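You operate a simulated robot arm through the tools that you are given. There is no shell and no other tool. Be economical: measure what you need, move in short steps, check, and stop when the job is done.

You run a simulated two-armed robot. Do the job below in one go: nothing can be reset, and whatever is moved stays where it is left.

Task
Put the refill with the orange cap on the free stretch of the grey counter. Then take the wooden brush and put it in the grey crate. Then shut the baskets door. Then open the laces drawer, take the red sock and leave it in the inside of the laces drawer and shut the drawer again. Then open the jugs door, take the bottle with the orange cap from the shelf of the jugs cupboard and leave it on the worktop of the grey counter and shut the door again. Then open the lint comb lid. Keep to this order. Set down upright: refill with the orange cap, bottle with the orange cap.
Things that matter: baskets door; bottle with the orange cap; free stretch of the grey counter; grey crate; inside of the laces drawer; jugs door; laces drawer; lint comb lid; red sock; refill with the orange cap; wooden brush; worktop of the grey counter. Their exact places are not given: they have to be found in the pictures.

It is judged by the outcome, as a careful person would: the job done as asked, and still so three seconds after it is handed in. It fails if anything else is knocked over, pushed out of place, dropped, spilled or broken. A push-on lid holds only when it is set on centred and level and pressed home; a screw cap is set on level and turned clockwise until tight.

Robot
Two 6-joint arms with two-finger parallel grippers on one trunk, on a base that drives. Base frame: it is fixed to the floor where the robot stands at the start and does not move with it; the origin is under the middle of the robot, x ahead of it, y to its left, z up; the surface under the hand at the start is at about z = 90. Units: cm, degrees, N and s.
The left shoulder is at the start at [-7.7, 17.7, 83.2], the right one opposite. With the tool pointing down near the work surface each hand reaches from about 10 to 70 cm from the robot's upright axis, wherever it stands, measured 20 degrees to its own side. Places, roughly: baskets door [20, 20, 40]; bottle with the orange cap [-25, 125, 50]; free stretch of the grey counter [-200, 330, 90]; grey crate (36x20x13 cm) [80, 40, 90]; inside of the laces drawer [130, 270, 70]; jugs door [-40, 130, 40]; laces drawer [120, 260, 80]; lint comb lid [-10, 330, 90]; red sock [-25, 175, 100]; refill with the orange cap [75, 0, 100]; wooden brush (4x7x6 cm) [50, 20, 90]; worktop of the grey counter [-190, 380, 90]. Payload 1.57 kg a hand.
The tool frame of a hand sits at the grasp point between the pads (the TCP): z along the fingers, y along the line on which they close. The tips reach 3 cm beyond it. The gripper opens to 8 cm. The fingers are 1.7 cm wide and 1.2 cm thick; the gripper's body (4 by 8.2 cm) begins 8 cm behind the TCP.
Orientation is that of the tool frame in the base frame, as a unit quaternion [w, x, y, z]. With the fingers straight down and closing along the base's y, the tool's x points along the base's -x, its y along +y and its z along -z.

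Tools
- The arms move only by the tool apply_moves. It takes "left_increments", "right_increments" or both (then of equal length, played together; a hand with none holds still); each is a list that holds one entry, the list of rows, each a list of 7 numbers: the shift along the tool's x, y, z in cm, then the turn, a rotation vector about the tool's x, y, z in degrees, then the gripper command, from -1 (fully open) to 1 (shut), values between in proportion. In form: [[[tx, ty, tz, ax, ay, az, claw], ...]]. A call has 1 to 20 rows; each row shifts and turns the commanded pose from where the row before left it, along the tool's axes as they then stand. Each row takes 0.2 s and may step no farther than 5 cm and 8.6 degrees from the row before; otherwise, or with a gripper value out of range, the whole call is refused. Where a pose cannot be reached the arm comes as near as it can. A force on the tool above 40 N (or 10 N above the force at the start of the call, whichever is more), or a blocked arm, ends the call early, and 0.2 s more pass. Each finger travels about 7.2 cm/s and halts on what it meets, pressing with about 27 N; the grip force reading is that of the motor and also rises with nothing between the fingers. The clock runs only during rows and for 0.2 s after the last one: add rows that do not move to give the fingers time. It gives the time, the measured TCP pose, the force on the tool (base axes), the opening and the grip force at its end, in the units of the frame above (readings bear some noise), with the torque about the TCP (base axes, N m) and any sound that the robot's microphone picked up.
- Cameras (640 x 400 px; columns grow to the right, rows downward): "scene" is now at [0.7, 5.65, 154.26]; the picture's right is [0.63, -0.77, 0.00], its down [-0.65, -0.53, -0.55] and it looks along [0.43, 0.35, -0.83] (base axes); focal length 221 px, centre (320, 200). "left" rides on the left gripper at [7.2, 0.7, -12.2] in its tool frame; the picture's right is [-0.09, 1.00, 0.00], its down [-0.84, -0.08, -0.54] and it looks along [-0.54, -0.05, 0.84] (tool axes); focal length 238 px, centre (320, 200). "right" rides on the right gripper at [7.2, -0.7, -12.2] in its tool frame; the picture's right is [0.09, 1.00, 0.00], its down [-0.84, 0.08, -0.54] and it looks along [-0.54, 0.05, 0.84] (tool axes); focal length 238 px, centre (320, 200).
- grab_frame(camera): a new picture of that camera. The clock stands still meanwhile.
- move_column(by): slides the trunk up (or, below 0, down) by that many cm; the arms and the scene camera ride with it, the base frame stays. It gives what a move gives, with no picture.
- roll_base(legs): drives the robot by 1 to 6 legs, each [ahead, left, turn to the left] in cm, cm and degrees, along the robot's own axes; the way and the turn of a leg run together, so that a leg with both is an arc; at most 150 cm and 180 degrees a leg. The arms and the cameras ride along, it lands a little off, and it stops where it bumps. It gives what a move gives.
- turn_head(pan, tilt): turns the head with the scene camera to pan (to the left, within 143 degrees either way) and tilt (down, from -29 to 69), counted from straight ahead of the robot. It gives what a move gives.
- pixel_to_xyz(camera, pixels): for up to 12 pixels [column, row] of the newest picture of that camera ("zoom" is the newest enlarged one), the place [x, y, z] in the base frame of the surface seen there, good to about 0.2 cm, but the place of the scene camera against the robot may be out by one fixed shift of up to 1.8 cm in any direction. The clock stands still meanwhile.
- close_up(camera, box): a new picture of the part [left, top, right, bottom] of that camera's present view, enlarged. The clock stands still meanwhile.
- hand_in(): hands the job in; it is judged then, once.

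Keep the steps short. Do not move on a guess: measure, check each grasp and each placing, and mend mistakes. In all there are 138 turns and 172 pictures (those below and enlarged ones count). Leave the grippers open and the arms clear of the work at the hand-in unless told otherwise, and finish with a single line.

The tools are called as name(argument=value, ...) on one line, values as JSON. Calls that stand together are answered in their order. apply_moves: Moves the arms, as the interface text tells. Its arguments: {"type":"object","properties":{"left_increments":{"type":"array"},"right_increments":{"type":"array"}},"required":[]} The other tools are called the same way: move_column (by) slides the trunk up or down; roll_base (legs) drives the base; turn_head (pan, tilt) turns the head that bears the scene camera; grab_frame (camera) takes a picture; pixel_to_xyz (camera, pixels) gives the place of the surface under pixels of a picture; close_up (camera, box) takes an enlarged picture of a part of a camera's view; hand_in () hands the job in.

At the start:

```text
time_s: 0.0
left_eef_pos: [33.36, 45.44, 124.23]
left_orientation: [0.0, -0.001, 1.0, 0.0]
left_force: [-0.7, -0.6, 0.1]
left_moment: [-0.02, 0.0, -0.01]
left_finger_gap: 8.0
left_grasp_force: 0.1
right_eef_pos: [34.75, 4.38, 123.14]
right_orientation: [0.0, 0.0, 1.0, 0.0]
right_force: [-1.1, 0.4, -1.0]
right_moment: [0.02, 0.01, 0.02]
right_finger_gap: 8.01
right_grasp_force: 0.0
trunk travel left (down, up): [-27.5, 5.3]
robot x, y, heading: [0.19, 0.04, -0.1]
head pan, tilt: [39.4, 56.6]
```

scene: 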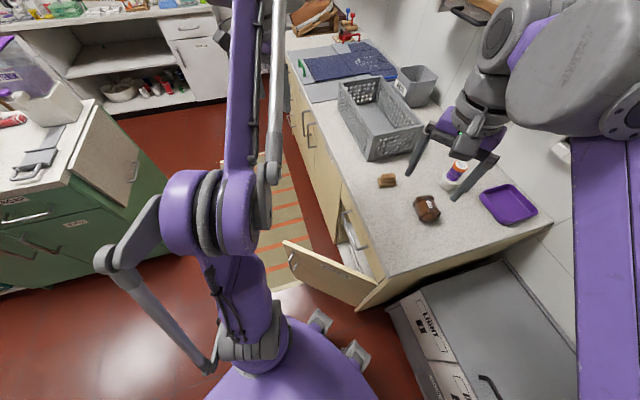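
right: 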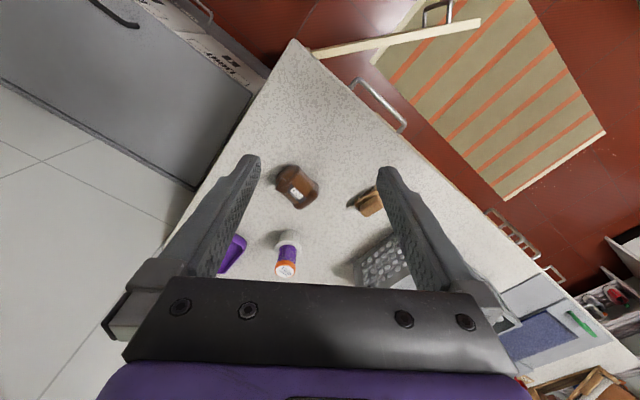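
left: 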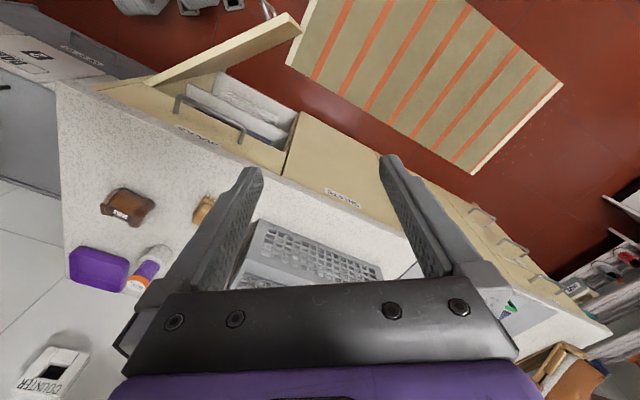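

I see the refill (scene ~[457,170]), the brush (~[387,181]) and the crate. First I measure these and look around the room.

close_up(camera="scene", box=[260, 40, 580, 310])

pixel_to_xyz(camera="right", pixels=[[286, 270], [288, 252], [290, 235], [368, 203], [362, 193], [297, 187], [232, 255], [297, 42], [200, 188], [345, 270], [410, 165], [400, 130]])

pixel_to_xyz(camera="scene", pixels=[[462, 165], [455, 172], [387, 181], [427, 207], [508, 203], [384, 277], [288, 243], [365, 307], [340, 90], [420, 130], [375, 158], [380, 80]])

```text
1.48 times, centred on (420, 175) of scene
```

zoom: 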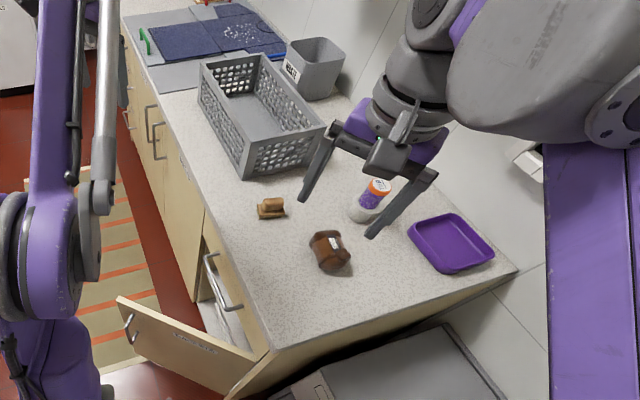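

```text
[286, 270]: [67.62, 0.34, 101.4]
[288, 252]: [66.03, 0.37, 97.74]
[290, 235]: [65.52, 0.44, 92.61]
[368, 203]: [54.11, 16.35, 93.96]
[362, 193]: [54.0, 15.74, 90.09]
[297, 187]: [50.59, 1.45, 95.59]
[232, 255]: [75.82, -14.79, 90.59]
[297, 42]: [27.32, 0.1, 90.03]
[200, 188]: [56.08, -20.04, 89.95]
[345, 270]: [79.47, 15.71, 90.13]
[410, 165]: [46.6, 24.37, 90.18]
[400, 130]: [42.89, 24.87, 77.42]
```

```text
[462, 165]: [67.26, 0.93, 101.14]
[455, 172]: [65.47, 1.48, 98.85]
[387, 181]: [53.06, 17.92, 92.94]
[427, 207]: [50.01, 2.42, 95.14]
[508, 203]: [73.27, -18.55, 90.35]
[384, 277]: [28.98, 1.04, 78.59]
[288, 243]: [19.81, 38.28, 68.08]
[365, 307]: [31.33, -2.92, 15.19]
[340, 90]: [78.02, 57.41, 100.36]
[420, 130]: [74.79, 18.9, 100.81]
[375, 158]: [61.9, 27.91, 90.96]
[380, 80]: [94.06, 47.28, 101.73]
```

The counter runs at about 45° in the base frame. Next, look round the room with the head.

turn_head(pan=60, tilt=20)

grab_frame(camera="scene")

turn_head(pan=125, tilt=25)

grab_frame(camera="scene")

```text
time_s: 1.0
left_eef_pos: [33.25, 45.56, 124.11]
left_orientation: [-0.001, 0.0, 1.0, 0.0]
left_force: [0.0, 0.4, 0.0]
left_moment: [-0.01, -0.03, -0.03]
left_finger_gap: 8.01
left_grasp_force: 0.0
right_eef_pos: [34.62, 4.44, 123.04]
right_orientation: [0.0, 0.001, 1.0, -0.001]
right_force: [-0.4, -0.4, 0.7]
right_moment: [0.0, 0.01, 0.01]
right_finger_gap: 7.99
right_grasp_force: 0.1
trunk travel left (down, up): [-27.5, 5.3]
robot x, y, heading: [0.05, -0.18, -0.1]
head pan, tilt: [60.0, 20.0]
```

```text
167 pictures are left
```

scene: 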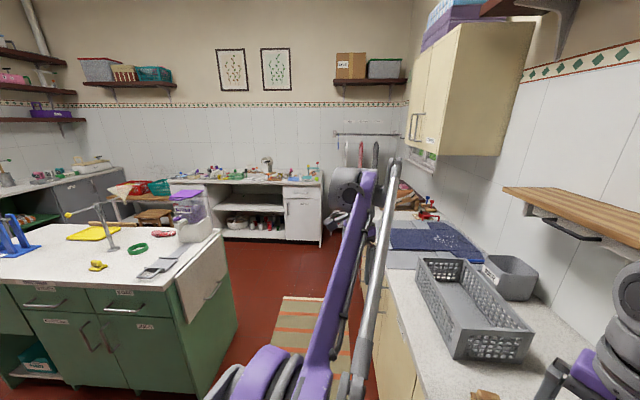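

```text
time_s: 2.4
left_eef_pos: [33.31, 45.44, 124.17]
left_orientation: [0.0, 0.0, 1.0, 0.0]
left_force: [-1.0, -0.2, 0.1]
left_moment: [-0.02, -0.03, 0.0]
left_finger_gap: 8.01
left_grasp_force: 0.0
right_eef_pos: [34.72, 4.33, 123.01]
right_orientation: [0.0, 0.0, 1.0, 0.0]
right_force: [-0.6, 0.5, -0.5]
right_moment: [0.01, -0.01, 0.01]
right_finger_gap: 8.0
right_grasp_force: 0.0
trunk travel left (down, up): [-27.5, 5.3]
robot x, y, heading: [-0.17, -0.12, -0.2]
head pan, tilt: [125.0, 25.0]
```

```text
166 pictures are left
```

scene: 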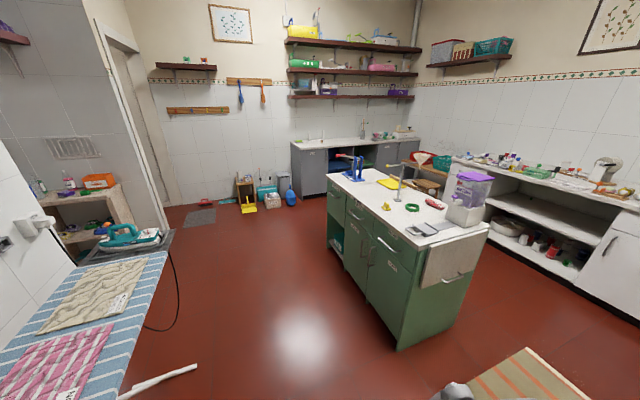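

The green island, white back counter and grey counter are visible. I enlarge the key areas and measure.

close_up(camera="scene", box=[280, 110, 440, 210])

pixel_to_xyz(camera="zoom", pixels=[[150, 135], [260, 120], [300, 130], [370, 120], [490, 90], [190, 190], [330, 190]])

close_up(camera="scene", box=[320, 150, 510, 350])

pixel_to_xyz(camera="scene", pixels=[[435, 203], [412, 208], [466, 206], [400, 350], [374, 255], [391, 266], [350, 180], [455, 270], [490, 230], [330, 185], [370, 283], [420, 280]])

close_up(camera="scene", box=[440, 130, 640, 255])

```text
4.00 times, centred on (360, 160) of scene
```

zoom: 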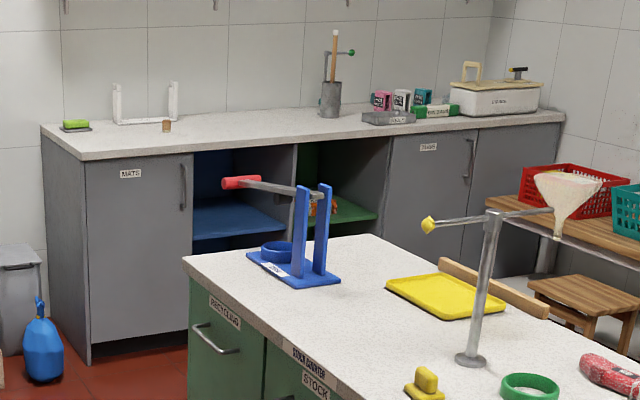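

```text
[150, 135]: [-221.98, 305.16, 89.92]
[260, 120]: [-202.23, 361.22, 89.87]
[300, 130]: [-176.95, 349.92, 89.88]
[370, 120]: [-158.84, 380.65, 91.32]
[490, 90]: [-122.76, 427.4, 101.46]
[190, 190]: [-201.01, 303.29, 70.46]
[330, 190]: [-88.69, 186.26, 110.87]
```

```text
2.00 times, centred on (415, 250) of scene
```

zoom: 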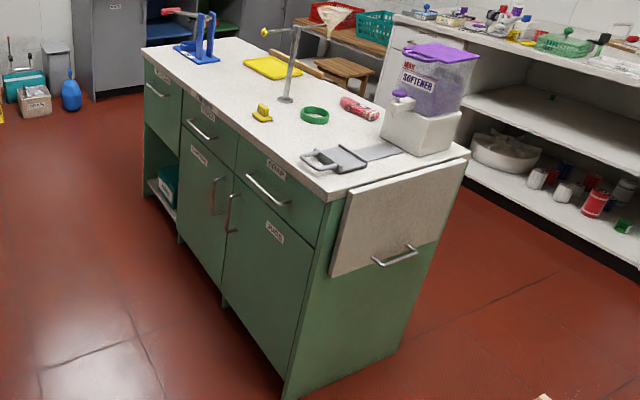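

```text
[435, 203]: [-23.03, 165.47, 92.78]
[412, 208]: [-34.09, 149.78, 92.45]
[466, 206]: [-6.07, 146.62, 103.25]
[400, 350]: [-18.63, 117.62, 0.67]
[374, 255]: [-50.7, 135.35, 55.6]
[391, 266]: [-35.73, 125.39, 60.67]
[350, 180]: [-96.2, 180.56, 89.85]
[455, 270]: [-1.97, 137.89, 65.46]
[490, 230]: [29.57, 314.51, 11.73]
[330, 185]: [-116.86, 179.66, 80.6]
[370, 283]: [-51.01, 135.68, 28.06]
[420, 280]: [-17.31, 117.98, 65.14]
```

```text
3.20 times, centred on (540, 192) of scene
```

zoom: 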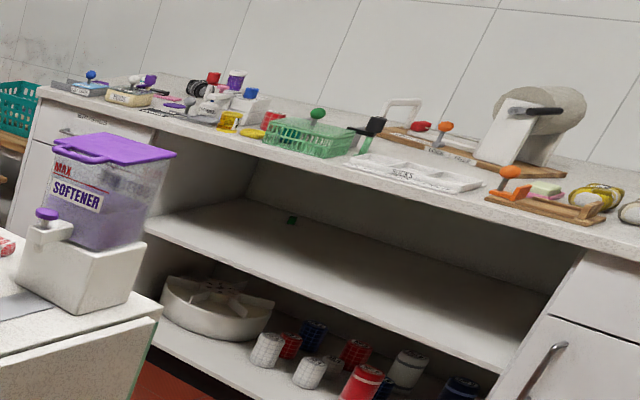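

The layout is clear: red sock ≈(-23,165,93) on the island, jugs door at (-36,125). Now measure the refill precisely from the right hand camera.

close_up(camera="right", box=[220, 150, 400, 290])

pixel_to_xyz(camera="right", pixels=[[275, 270], [296, 270], [286, 263], [286, 276], [278, 248], [299, 248], [350, 205], [380, 212], [384, 196], [370, 188], [368, 200], [376, 206]])

```text
2.86 times, centred on (310, 220) of right
```

zoom: 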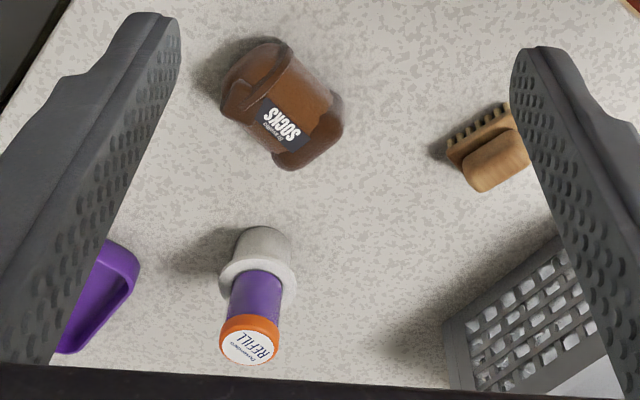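

```text
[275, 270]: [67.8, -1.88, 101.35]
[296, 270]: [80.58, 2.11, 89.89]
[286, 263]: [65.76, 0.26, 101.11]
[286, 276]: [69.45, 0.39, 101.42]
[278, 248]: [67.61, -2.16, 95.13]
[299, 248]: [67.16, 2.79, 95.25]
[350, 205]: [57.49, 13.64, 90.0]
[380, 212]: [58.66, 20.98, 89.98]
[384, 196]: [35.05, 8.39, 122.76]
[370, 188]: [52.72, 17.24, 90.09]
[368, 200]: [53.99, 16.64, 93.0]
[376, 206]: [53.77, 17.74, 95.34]
```

Refill axis ≈(67.4,0.3), cap top 101.4, cap about 4 wide. I move the right hand above it, stopping at z≈112.

apply_moves(right_increments=[[[-4.08, -0.51, 0, 0, 0, 0, -1], [-4.08, -0.51, 0, 0, 0, 0, -1], [-4.08, -0.51, 1.8, 0, 0, 0, -1], [-4.08, -0.51, 1.8, 0, 0, 0, -1], [-4.08, -0.51, 1.8, 0, 0, 0, -1], [-4.08, -0.51, 1.8, 0, 0, 0, -1], [-4.08, -0.51, 1.8, 0, 0, 0, -1], [-4.08, -0.51, 2, 0, 0, 0, -1], [0, 0, 0, 0, 0, 0, -1], [0, 0, 0, 0, 0, 0, -1]]])

grab_frame(camera="right")

pixel_to_xyz(camera="right", pixels=[[320, 200], [320, 220], [310, 210], [330, 210], [320, 180]])

```text
time_s: 4.6
left_eef_pos: [33.28, 45.5, 124.17]
left_orientation: [0.0, 0.0, 1.0, 0.0]
left_force: [-0.3, 0.5, -0.1]
left_moment: [0.01, 0.0, -0.04]
left_finger_gap: 7.98
left_grasp_force: 0.0
right_eef_pos: [57.03, 0.02, 111.46]
right_orientation: [0.001, 0.0, 1.0, 0.0]
right_force: [0.0, -0.8, -0.5]
right_moment: [0.0, -0.01, -0.02]
right_finger_gap: 8.01
right_grasp_force: 0.1
right hand out of reach, approached as far as the arm can: row 5, 6, 7, 8
trunk travel left (down, up): [-27.5, 5.3]
robot x, y, heading: [0.01, -0.3, -0.1]
head pan, tilt: [125.0, 25.0]
```

```text
161 pictures are left
```

right: 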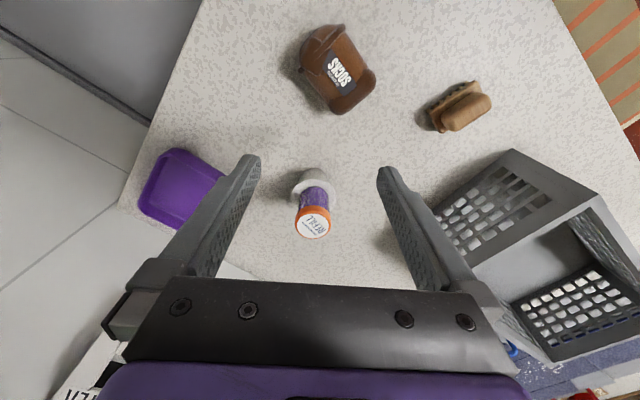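

```text
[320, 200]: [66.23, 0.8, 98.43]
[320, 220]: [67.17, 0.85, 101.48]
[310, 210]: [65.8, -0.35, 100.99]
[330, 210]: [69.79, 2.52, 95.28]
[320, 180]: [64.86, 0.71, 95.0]
```

Out of reach at 57. I check the floor room around the base before driving.

turn_head(pan=0, tilt=69)

grab_frame(camera="scene")

pixel_to_xyz(camera="scene", pixels=[[320, 390], [320, 350], [320, 310], [260, 350], [260, 310], [200, 350], [400, 350], [400, 310], [460, 350], [160, 300], [320, 270], [260, 270]])

```text
time_s: 6.6
left_eef_pos: [33.23, 45.56, 124.12]
left_orientation: [0.0, 0.0, 1.0, 0.0]
left_force: [-0.3, -0.2, 0.3]
left_moment: [0.01, -0.01, 0.02]
left_finger_gap: 8.0
left_grasp_force: 0.0
right_eef_pos: [57.02, -0.16, 111.35]
right_orientation: [0.0, 0.0, 1.0, 0.0]
right_force: [0.2, -0.1, 0.2]
right_moment: [0.02, 0.03, 0.04]
right_finger_gap: 8.0
right_grasp_force: 0.1
trunk travel left (down, up): [-27.5, 5.3]
robot x, y, heading: [0.37, -0.16, -0.1]
head pan, tilt: [0.0, 68.8]
```

```text
160 pictures are left
```

scene: 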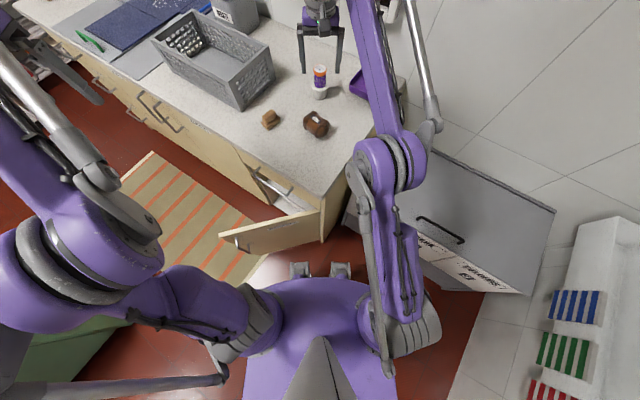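

```text
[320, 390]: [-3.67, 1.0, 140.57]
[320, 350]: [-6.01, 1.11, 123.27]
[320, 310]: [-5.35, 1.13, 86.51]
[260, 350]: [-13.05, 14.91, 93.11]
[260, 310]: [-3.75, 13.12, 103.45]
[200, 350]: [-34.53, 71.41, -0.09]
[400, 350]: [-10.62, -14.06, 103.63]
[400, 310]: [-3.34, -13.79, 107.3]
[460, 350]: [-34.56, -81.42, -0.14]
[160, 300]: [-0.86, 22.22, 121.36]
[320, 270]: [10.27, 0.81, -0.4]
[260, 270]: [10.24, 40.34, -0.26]
```

The base front is at x≈12, the open door about x≥24. I drive 6 ahead, slightly right, and raise the trunk to gain reach.

roll_base(legs=[[6, -2, 0]])

move_column(by=5)

```text
time_s: 7.5
left_eef_pos: [35.86, 42.42, 124.16]
left_orientation: [-0.001, 0.008, 1.0, 0.001]
left_force: [0.5, 0.3, -0.7]
left_moment: [0.06, 0.03, 0.0]
left_finger_gap: 8.01
left_grasp_force: 0.1
right_eef_pos: [58.8, -3.63, 111.19]
right_orientation: [-0.002, 0.007, 1.0, 0.003]
right_force: [1.3, -1.2, 0.0]
right_moment: [0.04, 0.06, 0.0]
right_finger_gap: 8.02
right_grasp_force: 0.0
trunk travel left (down, up): [-27.5, 5.3]
robot x, y, heading: [1.88, -2.18, -0.8]
head pan, tilt: [0.0, 68.8]
stopped in leg 1: the robot was blocked; the commanded pose is now the measured one
```

```text
time_s: 8.5
left_eef_pos: [35.64, 42.8, 129.11]
left_orientation: [0.0, 0.007, 1.0, 0.0]
left_force: [0.1, 0.8, -0.6]
left_moment: [0.01, -0.01, 0.01]
left_finger_gap: 7.99
left_grasp_force: 0.0
right_eef_pos: [58.41, -3.11, 116.38]
right_orientation: [0.0, 0.007, 1.0, 0.0]
right_force: [0.5, 0.6, 0.2]
right_moment: [-0.02, 0.03, -0.05]
right_finger_gap: 8.01
right_grasp_force: 0.1
trunk travel left (down, up): [-32.5, 0.3]
robot x, y, heading: [1.43, -2.5, -0.7]
head pan, tilt: [0.0, 68.8]
```

Blocked after 2 cm. With the raised trunk I try reaching: down to z≈105.5 while going forward over the cap (tips stay above 101.4).

apply_moves(right_increments=[[[0, 0.5, 3, 0, 0, 0, -1], [0, 0.5, 3, 0, 0, 0, -1], [0, 0.5, 3.4, 0, 0, 0, -1], [0, 0.5, 1.2, 0, 0, 0, -1], [-3, 0.5, 0, 0, 0, 0, -1], [-3, 0.5, 0, 0, 0, 0, -1], [-3, 0.5, 0, 0, 0, 0, -1], [0, 0, 0, 0, 0, 0, -1], [0, 0, 0, 0, 0, 0, -1]]])

grab_frame(camera="right")

grab_frame(camera="scene")

```text
time_s: 10.5
left_eef_pos: [35.53, 42.73, 129.1]
left_orientation: [0.0, 0.007, 1.0, 0.0]
left_force: [-1.1, 0.3, 0.1]
left_moment: [0.01, -0.01, 0.0]
left_finger_gap: 7.99
left_grasp_force: 0.0
right_eef_pos: [67.6, 0.01, 105.67]
right_orientation: [0.0, 0.007, 1.0, 0.0]
right_force: [-0.1, -0.4, -0.1]
right_moment: [0.0, 0.0, 0.0]
right_finger_gap: 8.02
right_grasp_force: 0.0
trunk travel left (down, up): [-32.5, 0.3]
robot x, y, heading: [1.34, -2.34, -1.0]
head pan, tilt: [0.0, 68.8]
```

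```text
159 pictures are left
```

right: 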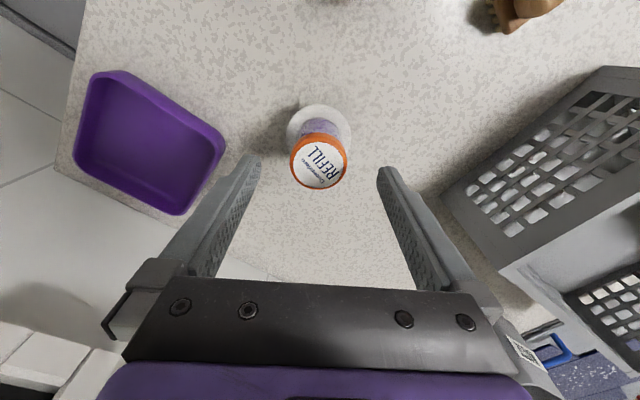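

```text
158 pictures are left
```

scene: 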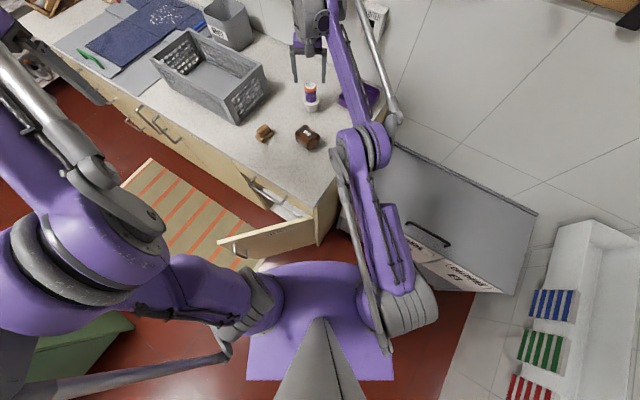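

pixel_to_xyz(camera="right", pixels=[[319, 165], [300, 165], [340, 165], [319, 145], [319, 182]])

pixel_to_xyz(camera="scene", pixels=[[245, 262], [340, 265], [222, 243], [300, 110], [312, 85], [311, 100], [335, 205]])

```text
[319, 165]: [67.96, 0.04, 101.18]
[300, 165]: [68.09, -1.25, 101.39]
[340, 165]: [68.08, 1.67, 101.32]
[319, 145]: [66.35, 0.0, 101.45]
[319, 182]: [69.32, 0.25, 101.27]
```

```text
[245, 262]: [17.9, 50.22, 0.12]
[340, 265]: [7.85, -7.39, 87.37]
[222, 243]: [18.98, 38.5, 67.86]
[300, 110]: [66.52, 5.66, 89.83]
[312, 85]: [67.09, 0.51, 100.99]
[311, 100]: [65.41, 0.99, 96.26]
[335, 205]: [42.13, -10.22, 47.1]
```

Cap centre (67.8,0.15) matches the TCP. Lower 7 to z≈98.6 and close.

apply_moves(right_increments=[[[0, 0.1, 2.4, 0, 0, 0, -1], [0, 0, 2.4, 0, 0, 0, -1], [-0.2, 0, 2.3, 0, 0, 0, -1], [0, 0, 0, 0, 0, 0, -1], [0, 0, 0, 0, 0, 0, 0.3], [0, 0, 0, 0, 0, 0, 1], [0, 0, 0, 0, 0, 0, 1], [0, 0, 0, 0, 0, 0, 1]]])

grab_frame(camera="right")

```text
time_s: 12.3
left_eef_pos: [35.5, 42.78, 129.03]
left_orientation: [0.0, 0.008, 1.0, 0.0]
left_force: [-0.4, -0.3, 0.9]
left_moment: [-0.01, 0.01, -0.02]
left_finger_gap: 7.98
left_grasp_force: 0.1
right_eef_pos: [67.86, 0.15, 98.63]
right_orientation: [0.0, 0.007, 1.0, 0.001]
right_force: [0.1, 0.5, -0.1]
right_moment: [0.0, -0.01, -0.03]
right_finger_gap: 4.35
right_grasp_force: 27.1
trunk travel left (down, up): [-32.5, 0.3]
robot x, y, heading: [1.51, -2.3, -1.0]
head pan, tilt: [0.0, 68.8]
```

```text
157 pictures are left
```

right: 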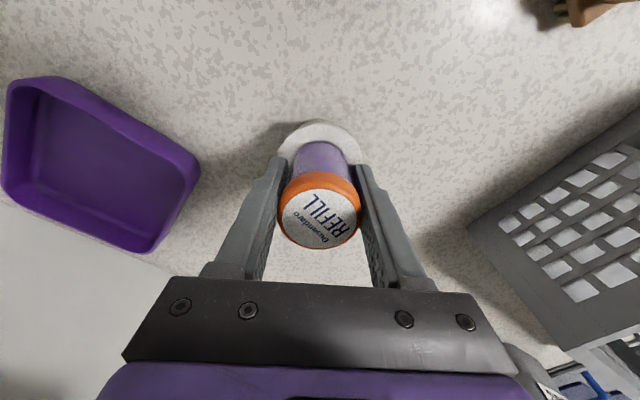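

Gripped at 4.35. Lift 4 cm and see whether the white base comes with it.

apply_moves(right_increments=[[[0, 0, -1, 0, 0, 0, 1], [0, 0, -1, 0, 0, 0, 1], [0, 0, -1, 0, 0, 0, 1], [0, 0, -1, 0, 0, 0, 1], [0, 0, 0, 0, 0, 0, 1]]])

grab_frame(camera="right")

close_up(camera="scene", box=[260, 30, 400, 150])

```text
time_s: 13.5
left_eef_pos: [35.55, 42.81, 129.23]
left_orientation: [0.0, 0.008, 1.0, 0.0]
left_force: [0.5, -0.9, -0.6]
left_moment: [-0.04, 0.0, 0.01]
left_finger_gap: 7.99
left_grasp_force: 0.1
right_eef_pos: [67.81, 0.28, 102.65]
right_orientation: [-0.001, 0.007, 1.0, 0.0]
right_force: [0.0, 0.9, 0.3]
right_moment: [0.01, 0.0, 0.03]
right_finger_gap: 4.29
right_grasp_force: 27.2
trunk travel left (down, up): [-32.5, 0.3]
robot x, y, heading: [1.87, -2.15, -0.8]
head pan, tilt: [0.0, 68.8]
```

```text
156 pictures are left
```

right: 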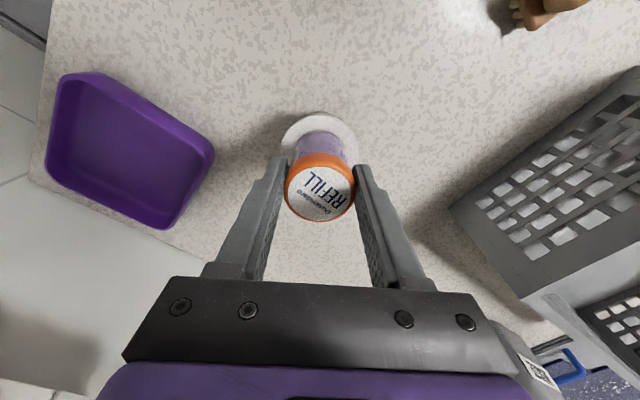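

```text
3.33 times, centred on (330, 90) of scene
```

zoom: 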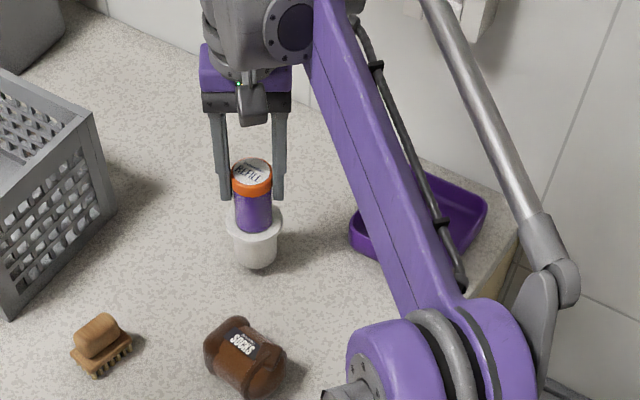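

The cap seems lower in the fingers; it may have slipped. Measure.

pixel_to_xyz(camera="right", pixels=[[320, 192], [320, 170], [320, 215], [316, 146], [318, 125], [290, 130], [275, 125]])

pixel_to_xyz(camera="zoom", pixels=[[252, 175], [253, 205], [252, 222], [252, 240], [254, 262], [250, 275]])

```text
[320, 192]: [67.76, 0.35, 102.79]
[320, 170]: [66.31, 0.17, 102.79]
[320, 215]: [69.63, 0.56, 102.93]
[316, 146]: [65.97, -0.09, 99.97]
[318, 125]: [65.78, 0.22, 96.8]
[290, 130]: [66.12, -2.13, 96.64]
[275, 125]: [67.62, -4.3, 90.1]
```

```text
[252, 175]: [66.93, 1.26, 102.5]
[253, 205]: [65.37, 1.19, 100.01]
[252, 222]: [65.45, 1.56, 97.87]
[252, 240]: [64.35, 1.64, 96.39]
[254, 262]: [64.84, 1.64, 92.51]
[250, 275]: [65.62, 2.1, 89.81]
```

The cap rose only 1.4 while the hand rose 4: it slipped. I set it back down, open, and regrip lower (TCP ≈96), then lift slowly.

apply_moves(right_increments=[[[0, 0, 0.5, 0, 0, 0, 1], [0, 0, 0.5, 0, 0, 0, 1], [0, 0, 0.5, 0, 0, 0, 1], [0, 0, 0, 0, 0, 0, 0.3], [0, 0, 0, 0, 0, 0, -1], [0, 0, 0, 0, 0, 0, -1], [0, 0, 0, 0, 0, 0, -1]]])

grab_frame(camera="right")

pixel_to_xyz(camera="right", pixels=[[320, 192], [320, 180], [320, 205], [300, 190], [340, 190]])

```text
time_s: 15.1
left_eef_pos: [35.46, 42.85, 129.14]
left_orientation: [0.0, 0.008, 1.0, 0.0]
left_force: [0.1, 0.1, -0.2]
left_moment: [-0.01, -0.01, -0.01]
left_finger_gap: 7.99
left_grasp_force: 0.0
right_eef_pos: [67.74, 0.23, 101.16]
right_orientation: [0.0, 0.006, 1.0, 0.0]
right_force: [-0.3, -0.2, 0.3]
right_moment: [-0.01, -0.01, 0.02]
right_finger_gap: 7.98
right_grasp_force: 0.1
trunk travel left (down, up): [-32.5, 0.3]
robot x, y, heading: [1.56, -2.27, -0.8]
head pan, tilt: [0.0, 68.8]
```

```text
154 pictures are left
```

right: 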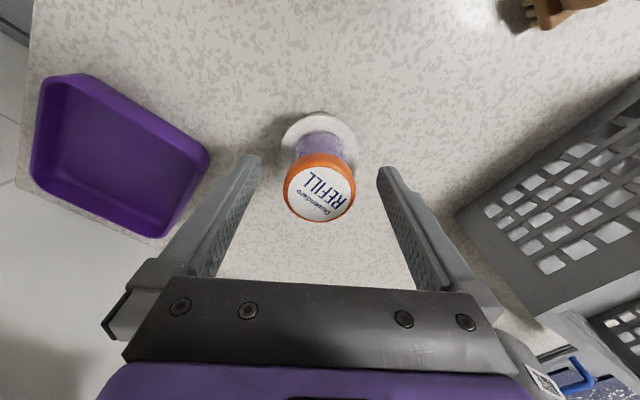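

```text
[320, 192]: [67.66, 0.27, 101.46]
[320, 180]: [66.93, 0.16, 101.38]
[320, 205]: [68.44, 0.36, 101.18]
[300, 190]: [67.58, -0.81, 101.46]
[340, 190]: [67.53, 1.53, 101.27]
```

It stands again at 101.4. Lower 5.7 so pads span flange and body, close, then lift slowly 2 cm.

apply_moves(right_increments=[[[0, 0, 2, 0, 0, 0, -1], [0, 0, 2, 0, 0, 0, -1], [0, 0, 1.7, 0, 0, 0, -1], [0, 0, 0, 0, 0, 0, 0], [0, 0, 0, 0, 0, 0, 1], [0, 0, 0, 0, 0, 0, 1], [0, 0, 0, 0, 0, 0, 1], [0, 0, -0.2, 0, 0, 0, 1], [0, 0, -0.3, 0, 0, 0, 1], [0, 0, -0.5, 0, 0, 0, 1], [0, 0, -0.5, 0, 0, 0, 1], [0, 0, -0.5, 0, 0, 0, 1], [0, 0, 0, 0, 0, 0, 1]]])

grab_frame(camera="right")

pixel_to_xyz(camera="right", pixels=[[320, 220], [320, 200], [320, 235], [318, 150], [310, 130]])

```text
time_s: 17.9
left_eef_pos: [35.59, 42.72, 129.18]
left_orientation: [0.0, 0.008, 1.0, 0.0]
left_force: [0.1, 0.2, 0.4]
left_moment: [0.0, 0.02, -0.04]
left_finger_gap: 7.99
left_grasp_force: 0.0
right_eef_pos: [67.88, 0.27, 97.51]
right_orientation: [0.0, 0.006, 1.0, 0.0]
right_force: [0.2, 0.7, -0.9]
right_moment: [-0.02, 0.0, -0.04]
right_finger_gap: 6.15
right_grasp_force: 27.2
trunk travel left (down, up): [-32.5, 0.3]
robot x, y, heading: [1.46, -2.3, -1.1]
head pan, tilt: [0.0, 68.8]
```

```text
153 pictures are left
```

right: 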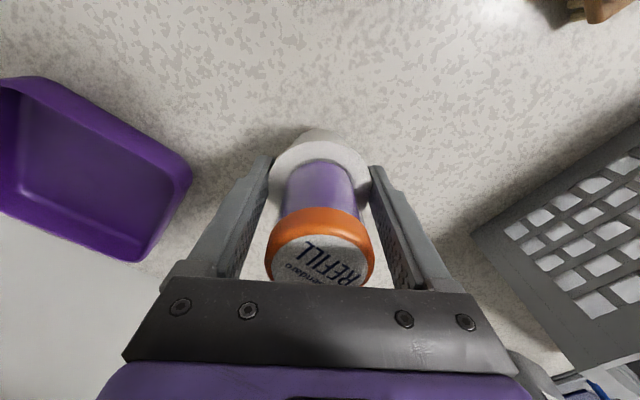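

```text
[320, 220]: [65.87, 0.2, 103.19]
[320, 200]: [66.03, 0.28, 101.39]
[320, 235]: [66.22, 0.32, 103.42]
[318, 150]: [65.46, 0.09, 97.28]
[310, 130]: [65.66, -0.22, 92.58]
```

Cap rose exactly with the hand (103.4). Lift on to z≈110 and pull back, gently.

apply_moves(right_increments=[[[0, 0, -0.7, 0, 0, 0, 1], [0, 0, -1, 0, 0, 0, 1], [0, 0, -1, 0, 0, 0, 1], [0, 0, -1, 0, 0, 0, 1], [0, 0, -1, 0, 0, 0, 1], [0, 0, -1, 0, 0, 0, 1], [0.5, 0, -1, 0, 0, 0, 1], [1, 0, -1, 0, 0, 0, 1], [1.5, 0, -1, 0, 0, 0, 1], [2, 0, -1, 0, 0, 0, 1], [2, 0, -1, 0, 0, 0, 1], [2, 0, -1, 0, 0, 0, 1], [2, 0, -1, 0, 0, 0, 1], [2, 0, 0, 0, 0, 0, 1], [2, 0, 0, 0, 0, 0, 1], [2, 0, 0, 0, 0, 0, 1], [2, 0, 0, 0, 0, 0, 1], [2, 0, 0, 0, 0, 0, 1], [1, 0, 0, 0, 0, 0, 1], [0, 0, 0, 0, 0, 0, 1]]])

grab_frame(camera="right")

```text
time_s: 22.1
left_eef_pos: [35.59, 42.84, 129.12]
left_orientation: [-0.001, 0.008, 1.0, 0.0]
left_force: [-0.1, -0.4, -0.5]
left_moment: [-0.02, 0.04, 0.01]
left_finger_gap: 7.99
left_grasp_force: 0.0
right_eef_pos: [45.76, 0.57, 110.25]
right_orientation: [0.0, 0.008, 1.0, 0.0]
right_force: [1.0, -0.3, 0.1]
right_moment: [-0.01, 0.04, -0.02]
right_finger_gap: 6.15
right_grasp_force: 26.6
trunk travel left (down, up): [-32.5, 0.3]
robot x, y, heading: [1.49, -2.45, -1.2]
head pan, tilt: [0.0, 68.8]
```

```text
152 pictures are left
```

right: 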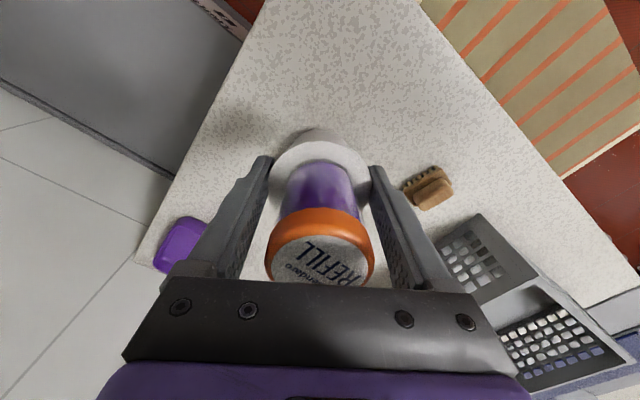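

Held firmly. Before driving, I view behind/left for obstacles.

turn_head(pan=140, tilt=35)

grab_frame(camera="scene")

pixel_to_xyz(camera="scene", pixels=[[470, 120], [508, 290], [300, 300], [200, 300], [150, 250], [260, 200], [120, 330], [60, 300], [200, 230], [380, 200], [330, 130], [440, 300]])

turn_head(pan=-140, tilt=40)

grab_frame(camera="scene")

pixel_to_xyz(camera="scene", pixels=[[320, 300], [400, 250], [480, 200], [400, 330], [500, 300], [560, 250], [250, 200], [320, 200], [600, 200], [250, 280]])

```text
time_s: 24.3
left_eef_pos: [35.59, 42.73, 129.14]
left_orientation: [0.0, 0.008, 1.0, 0.0]
left_force: [-0.2, -0.7, 0.1]
left_moment: [0.01, -0.01, 0.04]
left_finger_gap: 8.0
left_grasp_force: 0.0
right_eef_pos: [45.69, 0.62, 110.19]
right_orientation: [0.0, 0.007, 1.0, 0.0]
right_force: [-0.3, 0.1, -1.4]
right_moment: [0.02, -0.05, 0.01]
right_finger_gap: 6.15
right_grasp_force: 27.2
trunk travel left (down, up): [-32.5, 0.3]
robot x, y, heading: [1.43, -2.45, -0.7]
head pan, tilt: [140.0, 35.0]
```

```text
151 pictures are left
```

scene: 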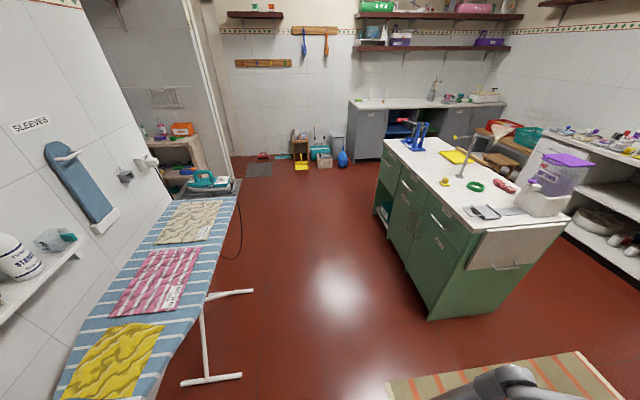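

```text
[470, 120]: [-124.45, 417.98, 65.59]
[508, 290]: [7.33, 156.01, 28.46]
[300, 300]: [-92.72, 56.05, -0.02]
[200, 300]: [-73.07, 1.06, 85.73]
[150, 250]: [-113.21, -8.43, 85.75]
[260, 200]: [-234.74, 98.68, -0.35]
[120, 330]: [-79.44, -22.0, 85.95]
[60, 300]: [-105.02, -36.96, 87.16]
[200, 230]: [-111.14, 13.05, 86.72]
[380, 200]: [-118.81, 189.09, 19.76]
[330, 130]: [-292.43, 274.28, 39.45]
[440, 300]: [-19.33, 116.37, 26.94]
```

```text
time_s: 28.2
left_eef_pos: [35.5, 42.71, 129.02]
left_orientation: [0.0, 0.007, 1.0, 0.001]
left_force: [0.2, 0.4, 0.3]
left_moment: [-0.03, 0.01, 0.01]
left_finger_gap: 7.97
left_grasp_force: 0.1
right_eef_pos: [45.66, 0.51, 110.21]
right_orientation: [0.001, 0.007, 1.0, 0.0]
right_force: [-0.7, -0.5, -0.7]
right_moment: [-0.01, 0.03, 0.01]
right_finger_gap: 6.14
right_grasp_force: 27.0
trunk travel left (down, up): [-32.5, 0.3]
robot x, y, heading: [1.41, -2.03, -1.1]
head pan, tilt: [-140.0, 40.0]
```

```text
150 pictures are left
```

scene: 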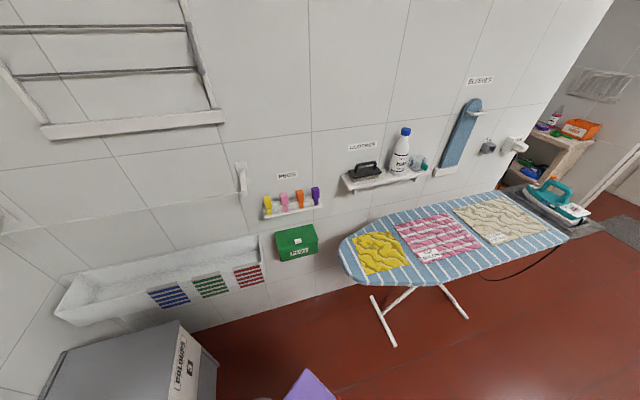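

```text
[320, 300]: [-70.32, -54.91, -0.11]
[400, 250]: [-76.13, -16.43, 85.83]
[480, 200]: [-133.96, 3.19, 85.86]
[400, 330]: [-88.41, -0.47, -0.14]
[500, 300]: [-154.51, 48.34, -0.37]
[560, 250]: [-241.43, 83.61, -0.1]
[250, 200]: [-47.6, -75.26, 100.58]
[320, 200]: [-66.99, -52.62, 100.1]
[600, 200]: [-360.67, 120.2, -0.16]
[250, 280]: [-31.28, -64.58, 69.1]
```

The corridor between ironing board and island is about 125 cm wide. Back off 12 cm and turn left to face the grey counter (heading ≈148).

roll_base(legs=[[-14, 0, 0], [0, 0, 149]])

turn_head(pan=-10, tilt=30)

grab_frame(camera="scene")

```text
time_s: 35.6
left_eef_pos: [-64.48, -23.71, 129.1]
left_orientation: [0.0, 0.963, -0.27, 0.0]
left_force: [-0.4, 0.6, -0.2]
left_moment: [-0.01, 0.0, 0.0]
left_finger_gap: 7.99
left_grasp_force: 0.1
right_eef_pos: [-51.74, 17.74, 110.18]
right_orientation: [-0.001, 0.963, -0.27, 0.0]
right_force: [-0.1, 0.1, 0.2]
right_moment: [-0.02, -0.02, -0.01]
right_finger_gap: 6.11
right_grasp_force: 27.0
trunk travel left (down, up): [-32.5, 0.3]
robot x, y, heading: [-12.46, -2.09, 148.5]
head pan, tilt: [-140.0, 40.0]
```

```text
time_s: 37.7
left_eef_pos: [-64.44, -23.77, 129.17]
left_orientation: [-0.001, 0.963, -0.27, 0.0]
left_force: [-0.5, -0.2, -0.2]
left_moment: [0.01, 0.0, 0.02]
left_finger_gap: 8.0
left_grasp_force: 0.1
right_eef_pos: [-51.86, 17.84, 110.14]
right_orientation: [0.001, 0.963, -0.27, 0.0]
right_force: [-0.4, 0.3, -1.1]
right_moment: [0.02, -0.01, 0.0]
right_finger_gap: 6.12
right_grasp_force: 27.0
trunk travel left (down, up): [-32.5, 0.3]
robot x, y, heading: [-12.05, -1.88, 148.4]
head pan, tilt: [-10.0, 30.0]
```

```text
149 pictures are left
```

scene: 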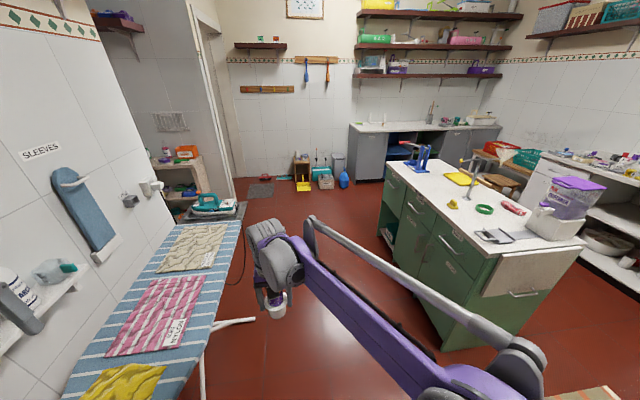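

Clear. Strafe right ~35 and drive ahead along the corridor.

roll_base(legs=[[0, -33, 0], [130, 0, 0]])

grab_frame(camera="scene")

```text
time_s: 47.2
left_eef_pos: [-155.98, 70.73, 129.19]
left_orientation: [0.0, 0.963, -0.27, 0.0]
left_force: [-0.1, -0.9, 0.6]
left_moment: [-0.01, 0.04, 0.0]
left_finger_gap: 7.98
left_grasp_force: 0.0
right_eef_pos: [-143.35, 112.51, 110.12]
right_orientation: [0.001, 0.963, -0.269, 0.0]
right_force: [-0.3, 0.5, 0.0]
right_moment: [0.04, -0.02, -0.02]
right_finger_gap: 6.12
right_grasp_force: 27.2
trunk travel left (down, up): [-32.5, 0.3]
robot x, y, heading: [-103.59, 92.66, 148.7]
head pan, tilt: [-10.0, 30.0]
```

```text
148 pictures are left
```

scene: 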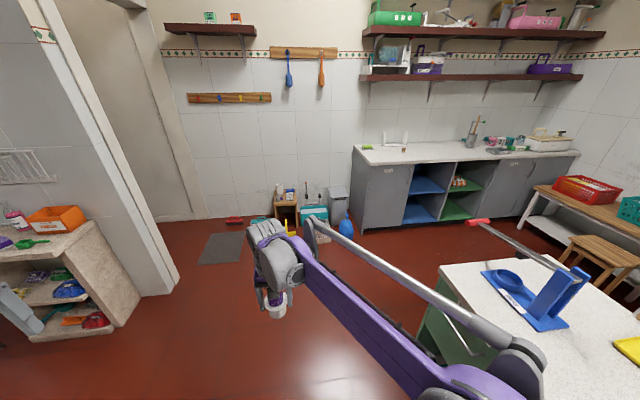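

Measure the objects around the passage before continuing.

pixel_to_xyz(camera="scene", pixels=[[474, 221], [442, 275], [490, 278], [346, 228], [338, 200], [395, 228], [360, 170], [404, 150], [445, 150], [470, 143], [425, 153], [363, 148]])

roll_base(legs=[[100, 0, 0]])

turn_head(pan=-40, tilt=30)

grab_frame(camera="scene")

```text
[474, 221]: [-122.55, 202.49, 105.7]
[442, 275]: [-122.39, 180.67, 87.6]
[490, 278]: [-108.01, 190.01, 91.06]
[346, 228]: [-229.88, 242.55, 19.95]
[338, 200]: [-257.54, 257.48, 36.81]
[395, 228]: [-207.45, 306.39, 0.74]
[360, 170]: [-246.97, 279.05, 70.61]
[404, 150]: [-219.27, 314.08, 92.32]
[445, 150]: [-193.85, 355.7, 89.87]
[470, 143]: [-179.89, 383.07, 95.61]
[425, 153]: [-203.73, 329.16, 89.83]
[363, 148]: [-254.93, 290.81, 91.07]
```

```text
time_s: 52.4
left_eef_pos: [-240.18, 121.74, 129.12]
left_orientation: [0.001, 0.964, -0.268, 0.0]
left_force: [-0.3, 0.1, -1.1]
left_moment: [0.02, 0.01, -0.01]
left_finger_gap: 8.03
left_grasp_force: 0.1
right_eef_pos: [-227.87, 163.3, 110.25]
right_orientation: [0.0, 0.964, -0.266, 0.0]
right_force: [-0.1, -0.7, -0.4]
right_moment: [-0.01, 0.03, 0.01]
right_finger_gap: 6.13
right_grasp_force: 27.0
trunk travel left (down, up): [-32.5, 0.3]
robot x, y, heading: [-188.16, 144.1, 148.9]
head pan, tilt: [-10.0, 30.0]
```

```text
time_s: 53.3
left_eef_pos: [-240.24, 121.67, 129.11]
left_orientation: [0.0, 0.963, -0.268, 0.0]
left_force: [0.0, 0.1, -0.4]
left_moment: [-0.01, 0.01, -0.03]
left_finger_gap: 8.0
left_grasp_force: 0.1
right_eef_pos: [-227.92, 163.36, 110.13]
right_orientation: [0.0, 0.964, -0.266, -0.001]
right_force: [-0.1, -0.5, -0.6]
right_moment: [-0.02, -0.03, 0.0]
right_finger_gap: 6.14
right_grasp_force: 27.1
trunk travel left (down, up): [-32.5, 0.3]
robot x, y, heading: [-188.01, 143.52, 149.0]
head pan, tilt: [-40.0, 30.0]
```

```text
147 pictures are left
```

scene: 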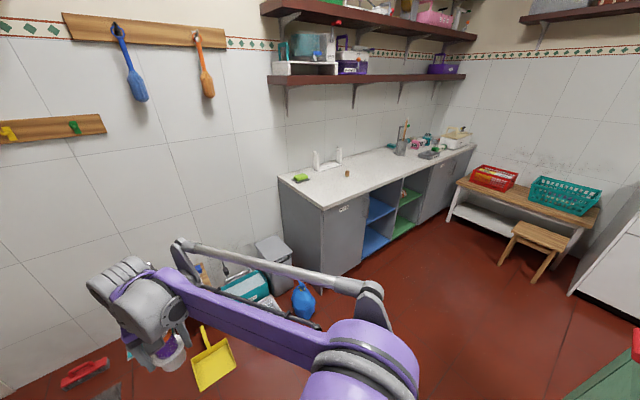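

Measure dustpan, ball and stick positions.

pixel_to_xyz(camera="scene", pixels=[[230, 365], [200, 388], [205, 330], [305, 310], [328, 255], [340, 270], [280, 190], [348, 173], [370, 190], [400, 148], [382, 165], [325, 207]])

close_up(camera="scene", box=[270, 110, 490, 240])

```text
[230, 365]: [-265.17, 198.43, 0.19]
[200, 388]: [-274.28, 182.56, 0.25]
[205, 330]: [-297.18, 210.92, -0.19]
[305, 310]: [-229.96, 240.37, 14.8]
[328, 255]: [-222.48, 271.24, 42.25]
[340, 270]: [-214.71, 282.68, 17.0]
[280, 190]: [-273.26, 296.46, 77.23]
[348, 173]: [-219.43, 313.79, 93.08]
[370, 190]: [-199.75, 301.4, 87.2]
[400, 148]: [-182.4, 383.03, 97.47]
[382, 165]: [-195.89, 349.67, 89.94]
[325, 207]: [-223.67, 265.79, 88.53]
```

```text
2.91 times, centred on (380, 175) of scene
```

zoom: 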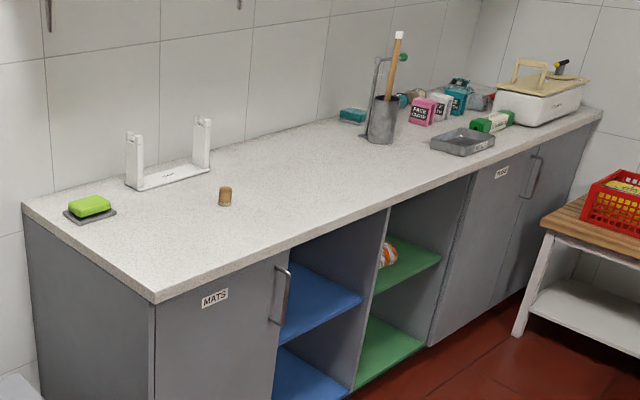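

Counter front edge heading is ≈146°. The free stretch between cork and pot is clear; target (-198,334). Turn −3, ahead 26, strafe right 132.

roll_base(legs=[[0, 0, -3], [26, 0, 0], [0, -132, 0]])

turn_head(pan=-10, tilt=50)

grab_frame(camera="scene")

```text
time_s: 66.9
left_eef_pos: [-187.97, 248.41, 129.1]
left_orientation: [0.0, 0.951, -0.309, -0.001]
left_force: [0.3, 0.6, -0.4]
left_moment: [-0.02, -0.02, -0.01]
left_finger_gap: 8.02
left_grasp_force: 0.1
right_eef_pos: [-172.15, 288.87, 110.12]
right_orientation: [0.0, 0.951, -0.309, 0.0]
right_force: [0.3, 0.3, -1.0]
right_moment: [0.02, 0.0, 0.0]
right_finger_gap: 6.16
right_grasp_force: 26.7
trunk travel left (down, up): [-32.5, 0.3]
robot x, y, heading: [-134.27, 265.2, 144.0]
head pan, tilt: [-40.0, 30.0]
```

```text
time_s: 67.9
left_eef_pos: [-188.03, 248.33, 129.16]
left_orientation: [0.0, 0.951, -0.309, 0.0]
left_force: [0.4, -0.4, 0.2]
left_moment: [-0.01, 0.01, 0.03]
left_finger_gap: 8.0
left_grasp_force: 0.0
right_eef_pos: [-172.07, 288.89, 110.15]
right_orientation: [0.0, 0.951, -0.309, -0.001]
right_force: [0.8, -0.8, -0.6]
right_moment: [0.02, 0.01, -0.01]
right_finger_gap: 6.13
right_grasp_force: 27.3
trunk travel left (down, up): [-32.5, 0.3]
robot x, y, heading: [-134.25, 265.64, 143.6]
head pan, tilt: [-10.0, 50.0]
```

```text
145 pictures are left
```

scene: 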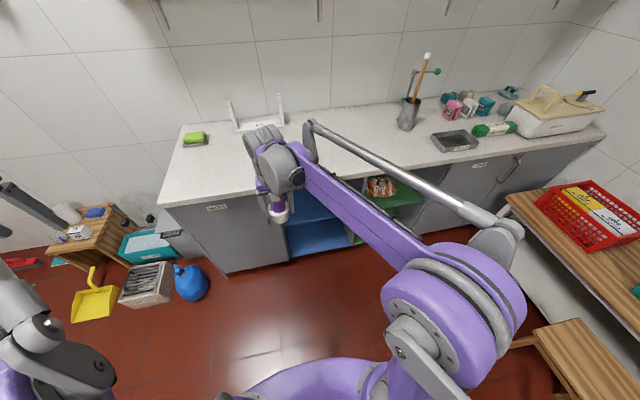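

Go 34 ahead with a +2° turn.

roll_base(legs=[[34, 0, 2]])

grab_frame(camera="scene")

grab_frame(camera="right")

```text
time_s: 70.1
left_eef_pos: [-214.66, 265.53, 129.19]
left_orientation: [0.0, 0.957, -0.291, 0.0]
left_force: [-1.4, 0.5, 0.3]
left_moment: [0.01, 0.0, -0.01]
left_finger_gap: 8.01
left_grasp_force: 0.0
right_eef_pos: [-200.25, 306.6, 110.09]
right_orientation: [-0.001, 0.957, -0.29, 0.0]
right_force: [0.2, -0.9, 0.0]
right_moment: [0.04, 0.03, -0.02]
right_finger_gap: 6.12
right_grasp_force: 27.2
trunk travel left (down, up): [-32.5, 0.3]
robot x, y, heading: [-161.67, 285.09, 146.2]
head pan, tilt: [-10.0, 50.0]
```

```text
144 pictures are left
```

scene: 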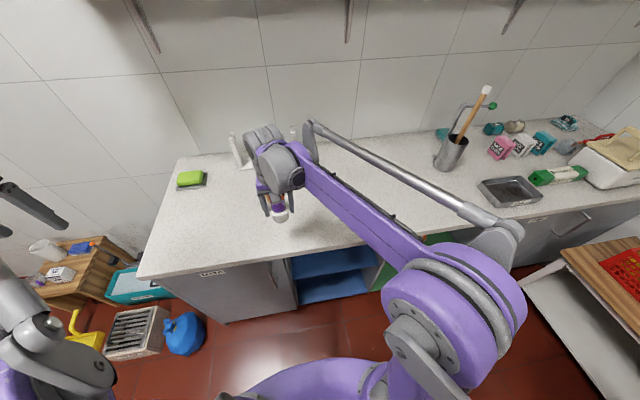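

```text
143 pictures are left
```

right: 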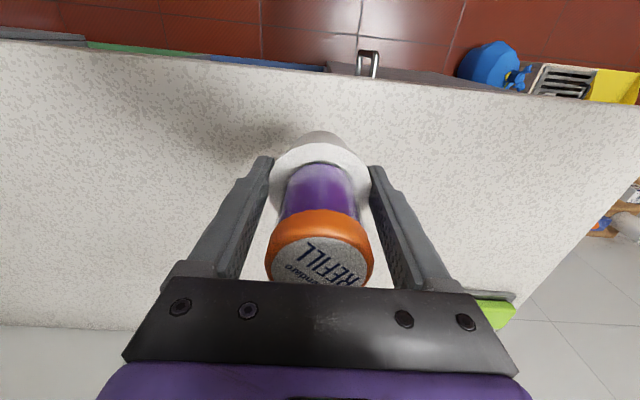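

Shift to the target: 13 forward, 24 right, then lower to z≈98.

apply_moves(right_increments=[[[-0.6, -1.2, 0, 0, 0, 0, 1], [-1.3, -2.4, 0, 0, 0, 0, 1], [-1.3, -2.4, 0, 0, 0, 0, 1], [-1.3, -2.4, 0, 0, 0, 0, 1], [-1.3, -2.4, 0, 0, 0, 0, 1], [-1.3, -2.4, 0, 0, 0, 0, 1], [-1.3, -2.4, 0, 0, 0, 0, 1], [-1.3, -2.4, 0, 0, 0, 0, 1], [-1.3, -2.4, 0, 0, 0, 0, 1], [-1.3, -2.4, 0, 0, 0, 0, 1], [-0.7, -1.2, 0, 0, 0, 0, 1], [0, 0, 1, 0, 0, 0, 1], [0, 0, 1.8, 0, 0, 0, 1], [0, 0, 1.8, 0, 0, 0, 1], [0, 0, 1.8, 0, 0, 0, 1], [0, 0, 1.8, 0, 0, 0, 1], [0, 0, 1.8, 0, 0, 0, 1], [0, 0, 1.5, 0, 0, 0, 1], [0, 0, 0.8, 0, 0, 0, 1], [0, 0, 0, 0, 0, 0, 1]]])

grab_frame(camera="right")

```text
time_s: 74.3
left_eef_pos: [-214.61, 265.5, 129.03]
left_orientation: [0.001, 0.957, -0.29, 0.0]
left_force: [0.5, 0.3, -0.9]
left_moment: [0.01, -0.01, -0.02]
left_finger_gap: 7.98
left_grasp_force: 0.2
right_eef_pos: [-197.74, 333.73, 97.93]
right_orientation: [0.0, 0.957, -0.29, -0.001]
right_force: [0.2, -0.1, 1.0]
right_moment: [0.02, 0.01, -0.01]
right_finger_gap: 6.16
right_grasp_force: 27.2
trunk travel left (down, up): [-32.5, 0.3]
robot x, y, heading: [-161.72, 285.25, 146.1]
head pan, tilt: [-10.0, 50.0]
```

```text
142 pictures are left
```

right: 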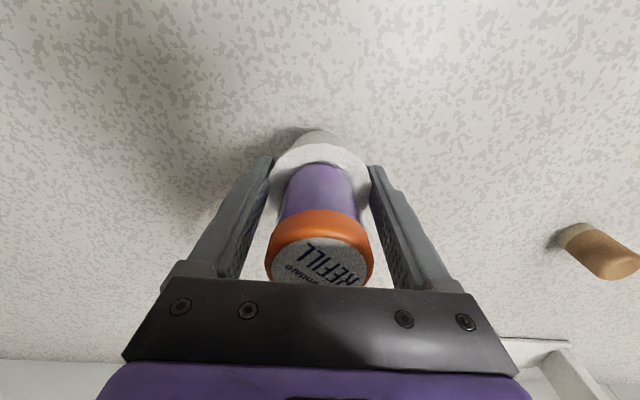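

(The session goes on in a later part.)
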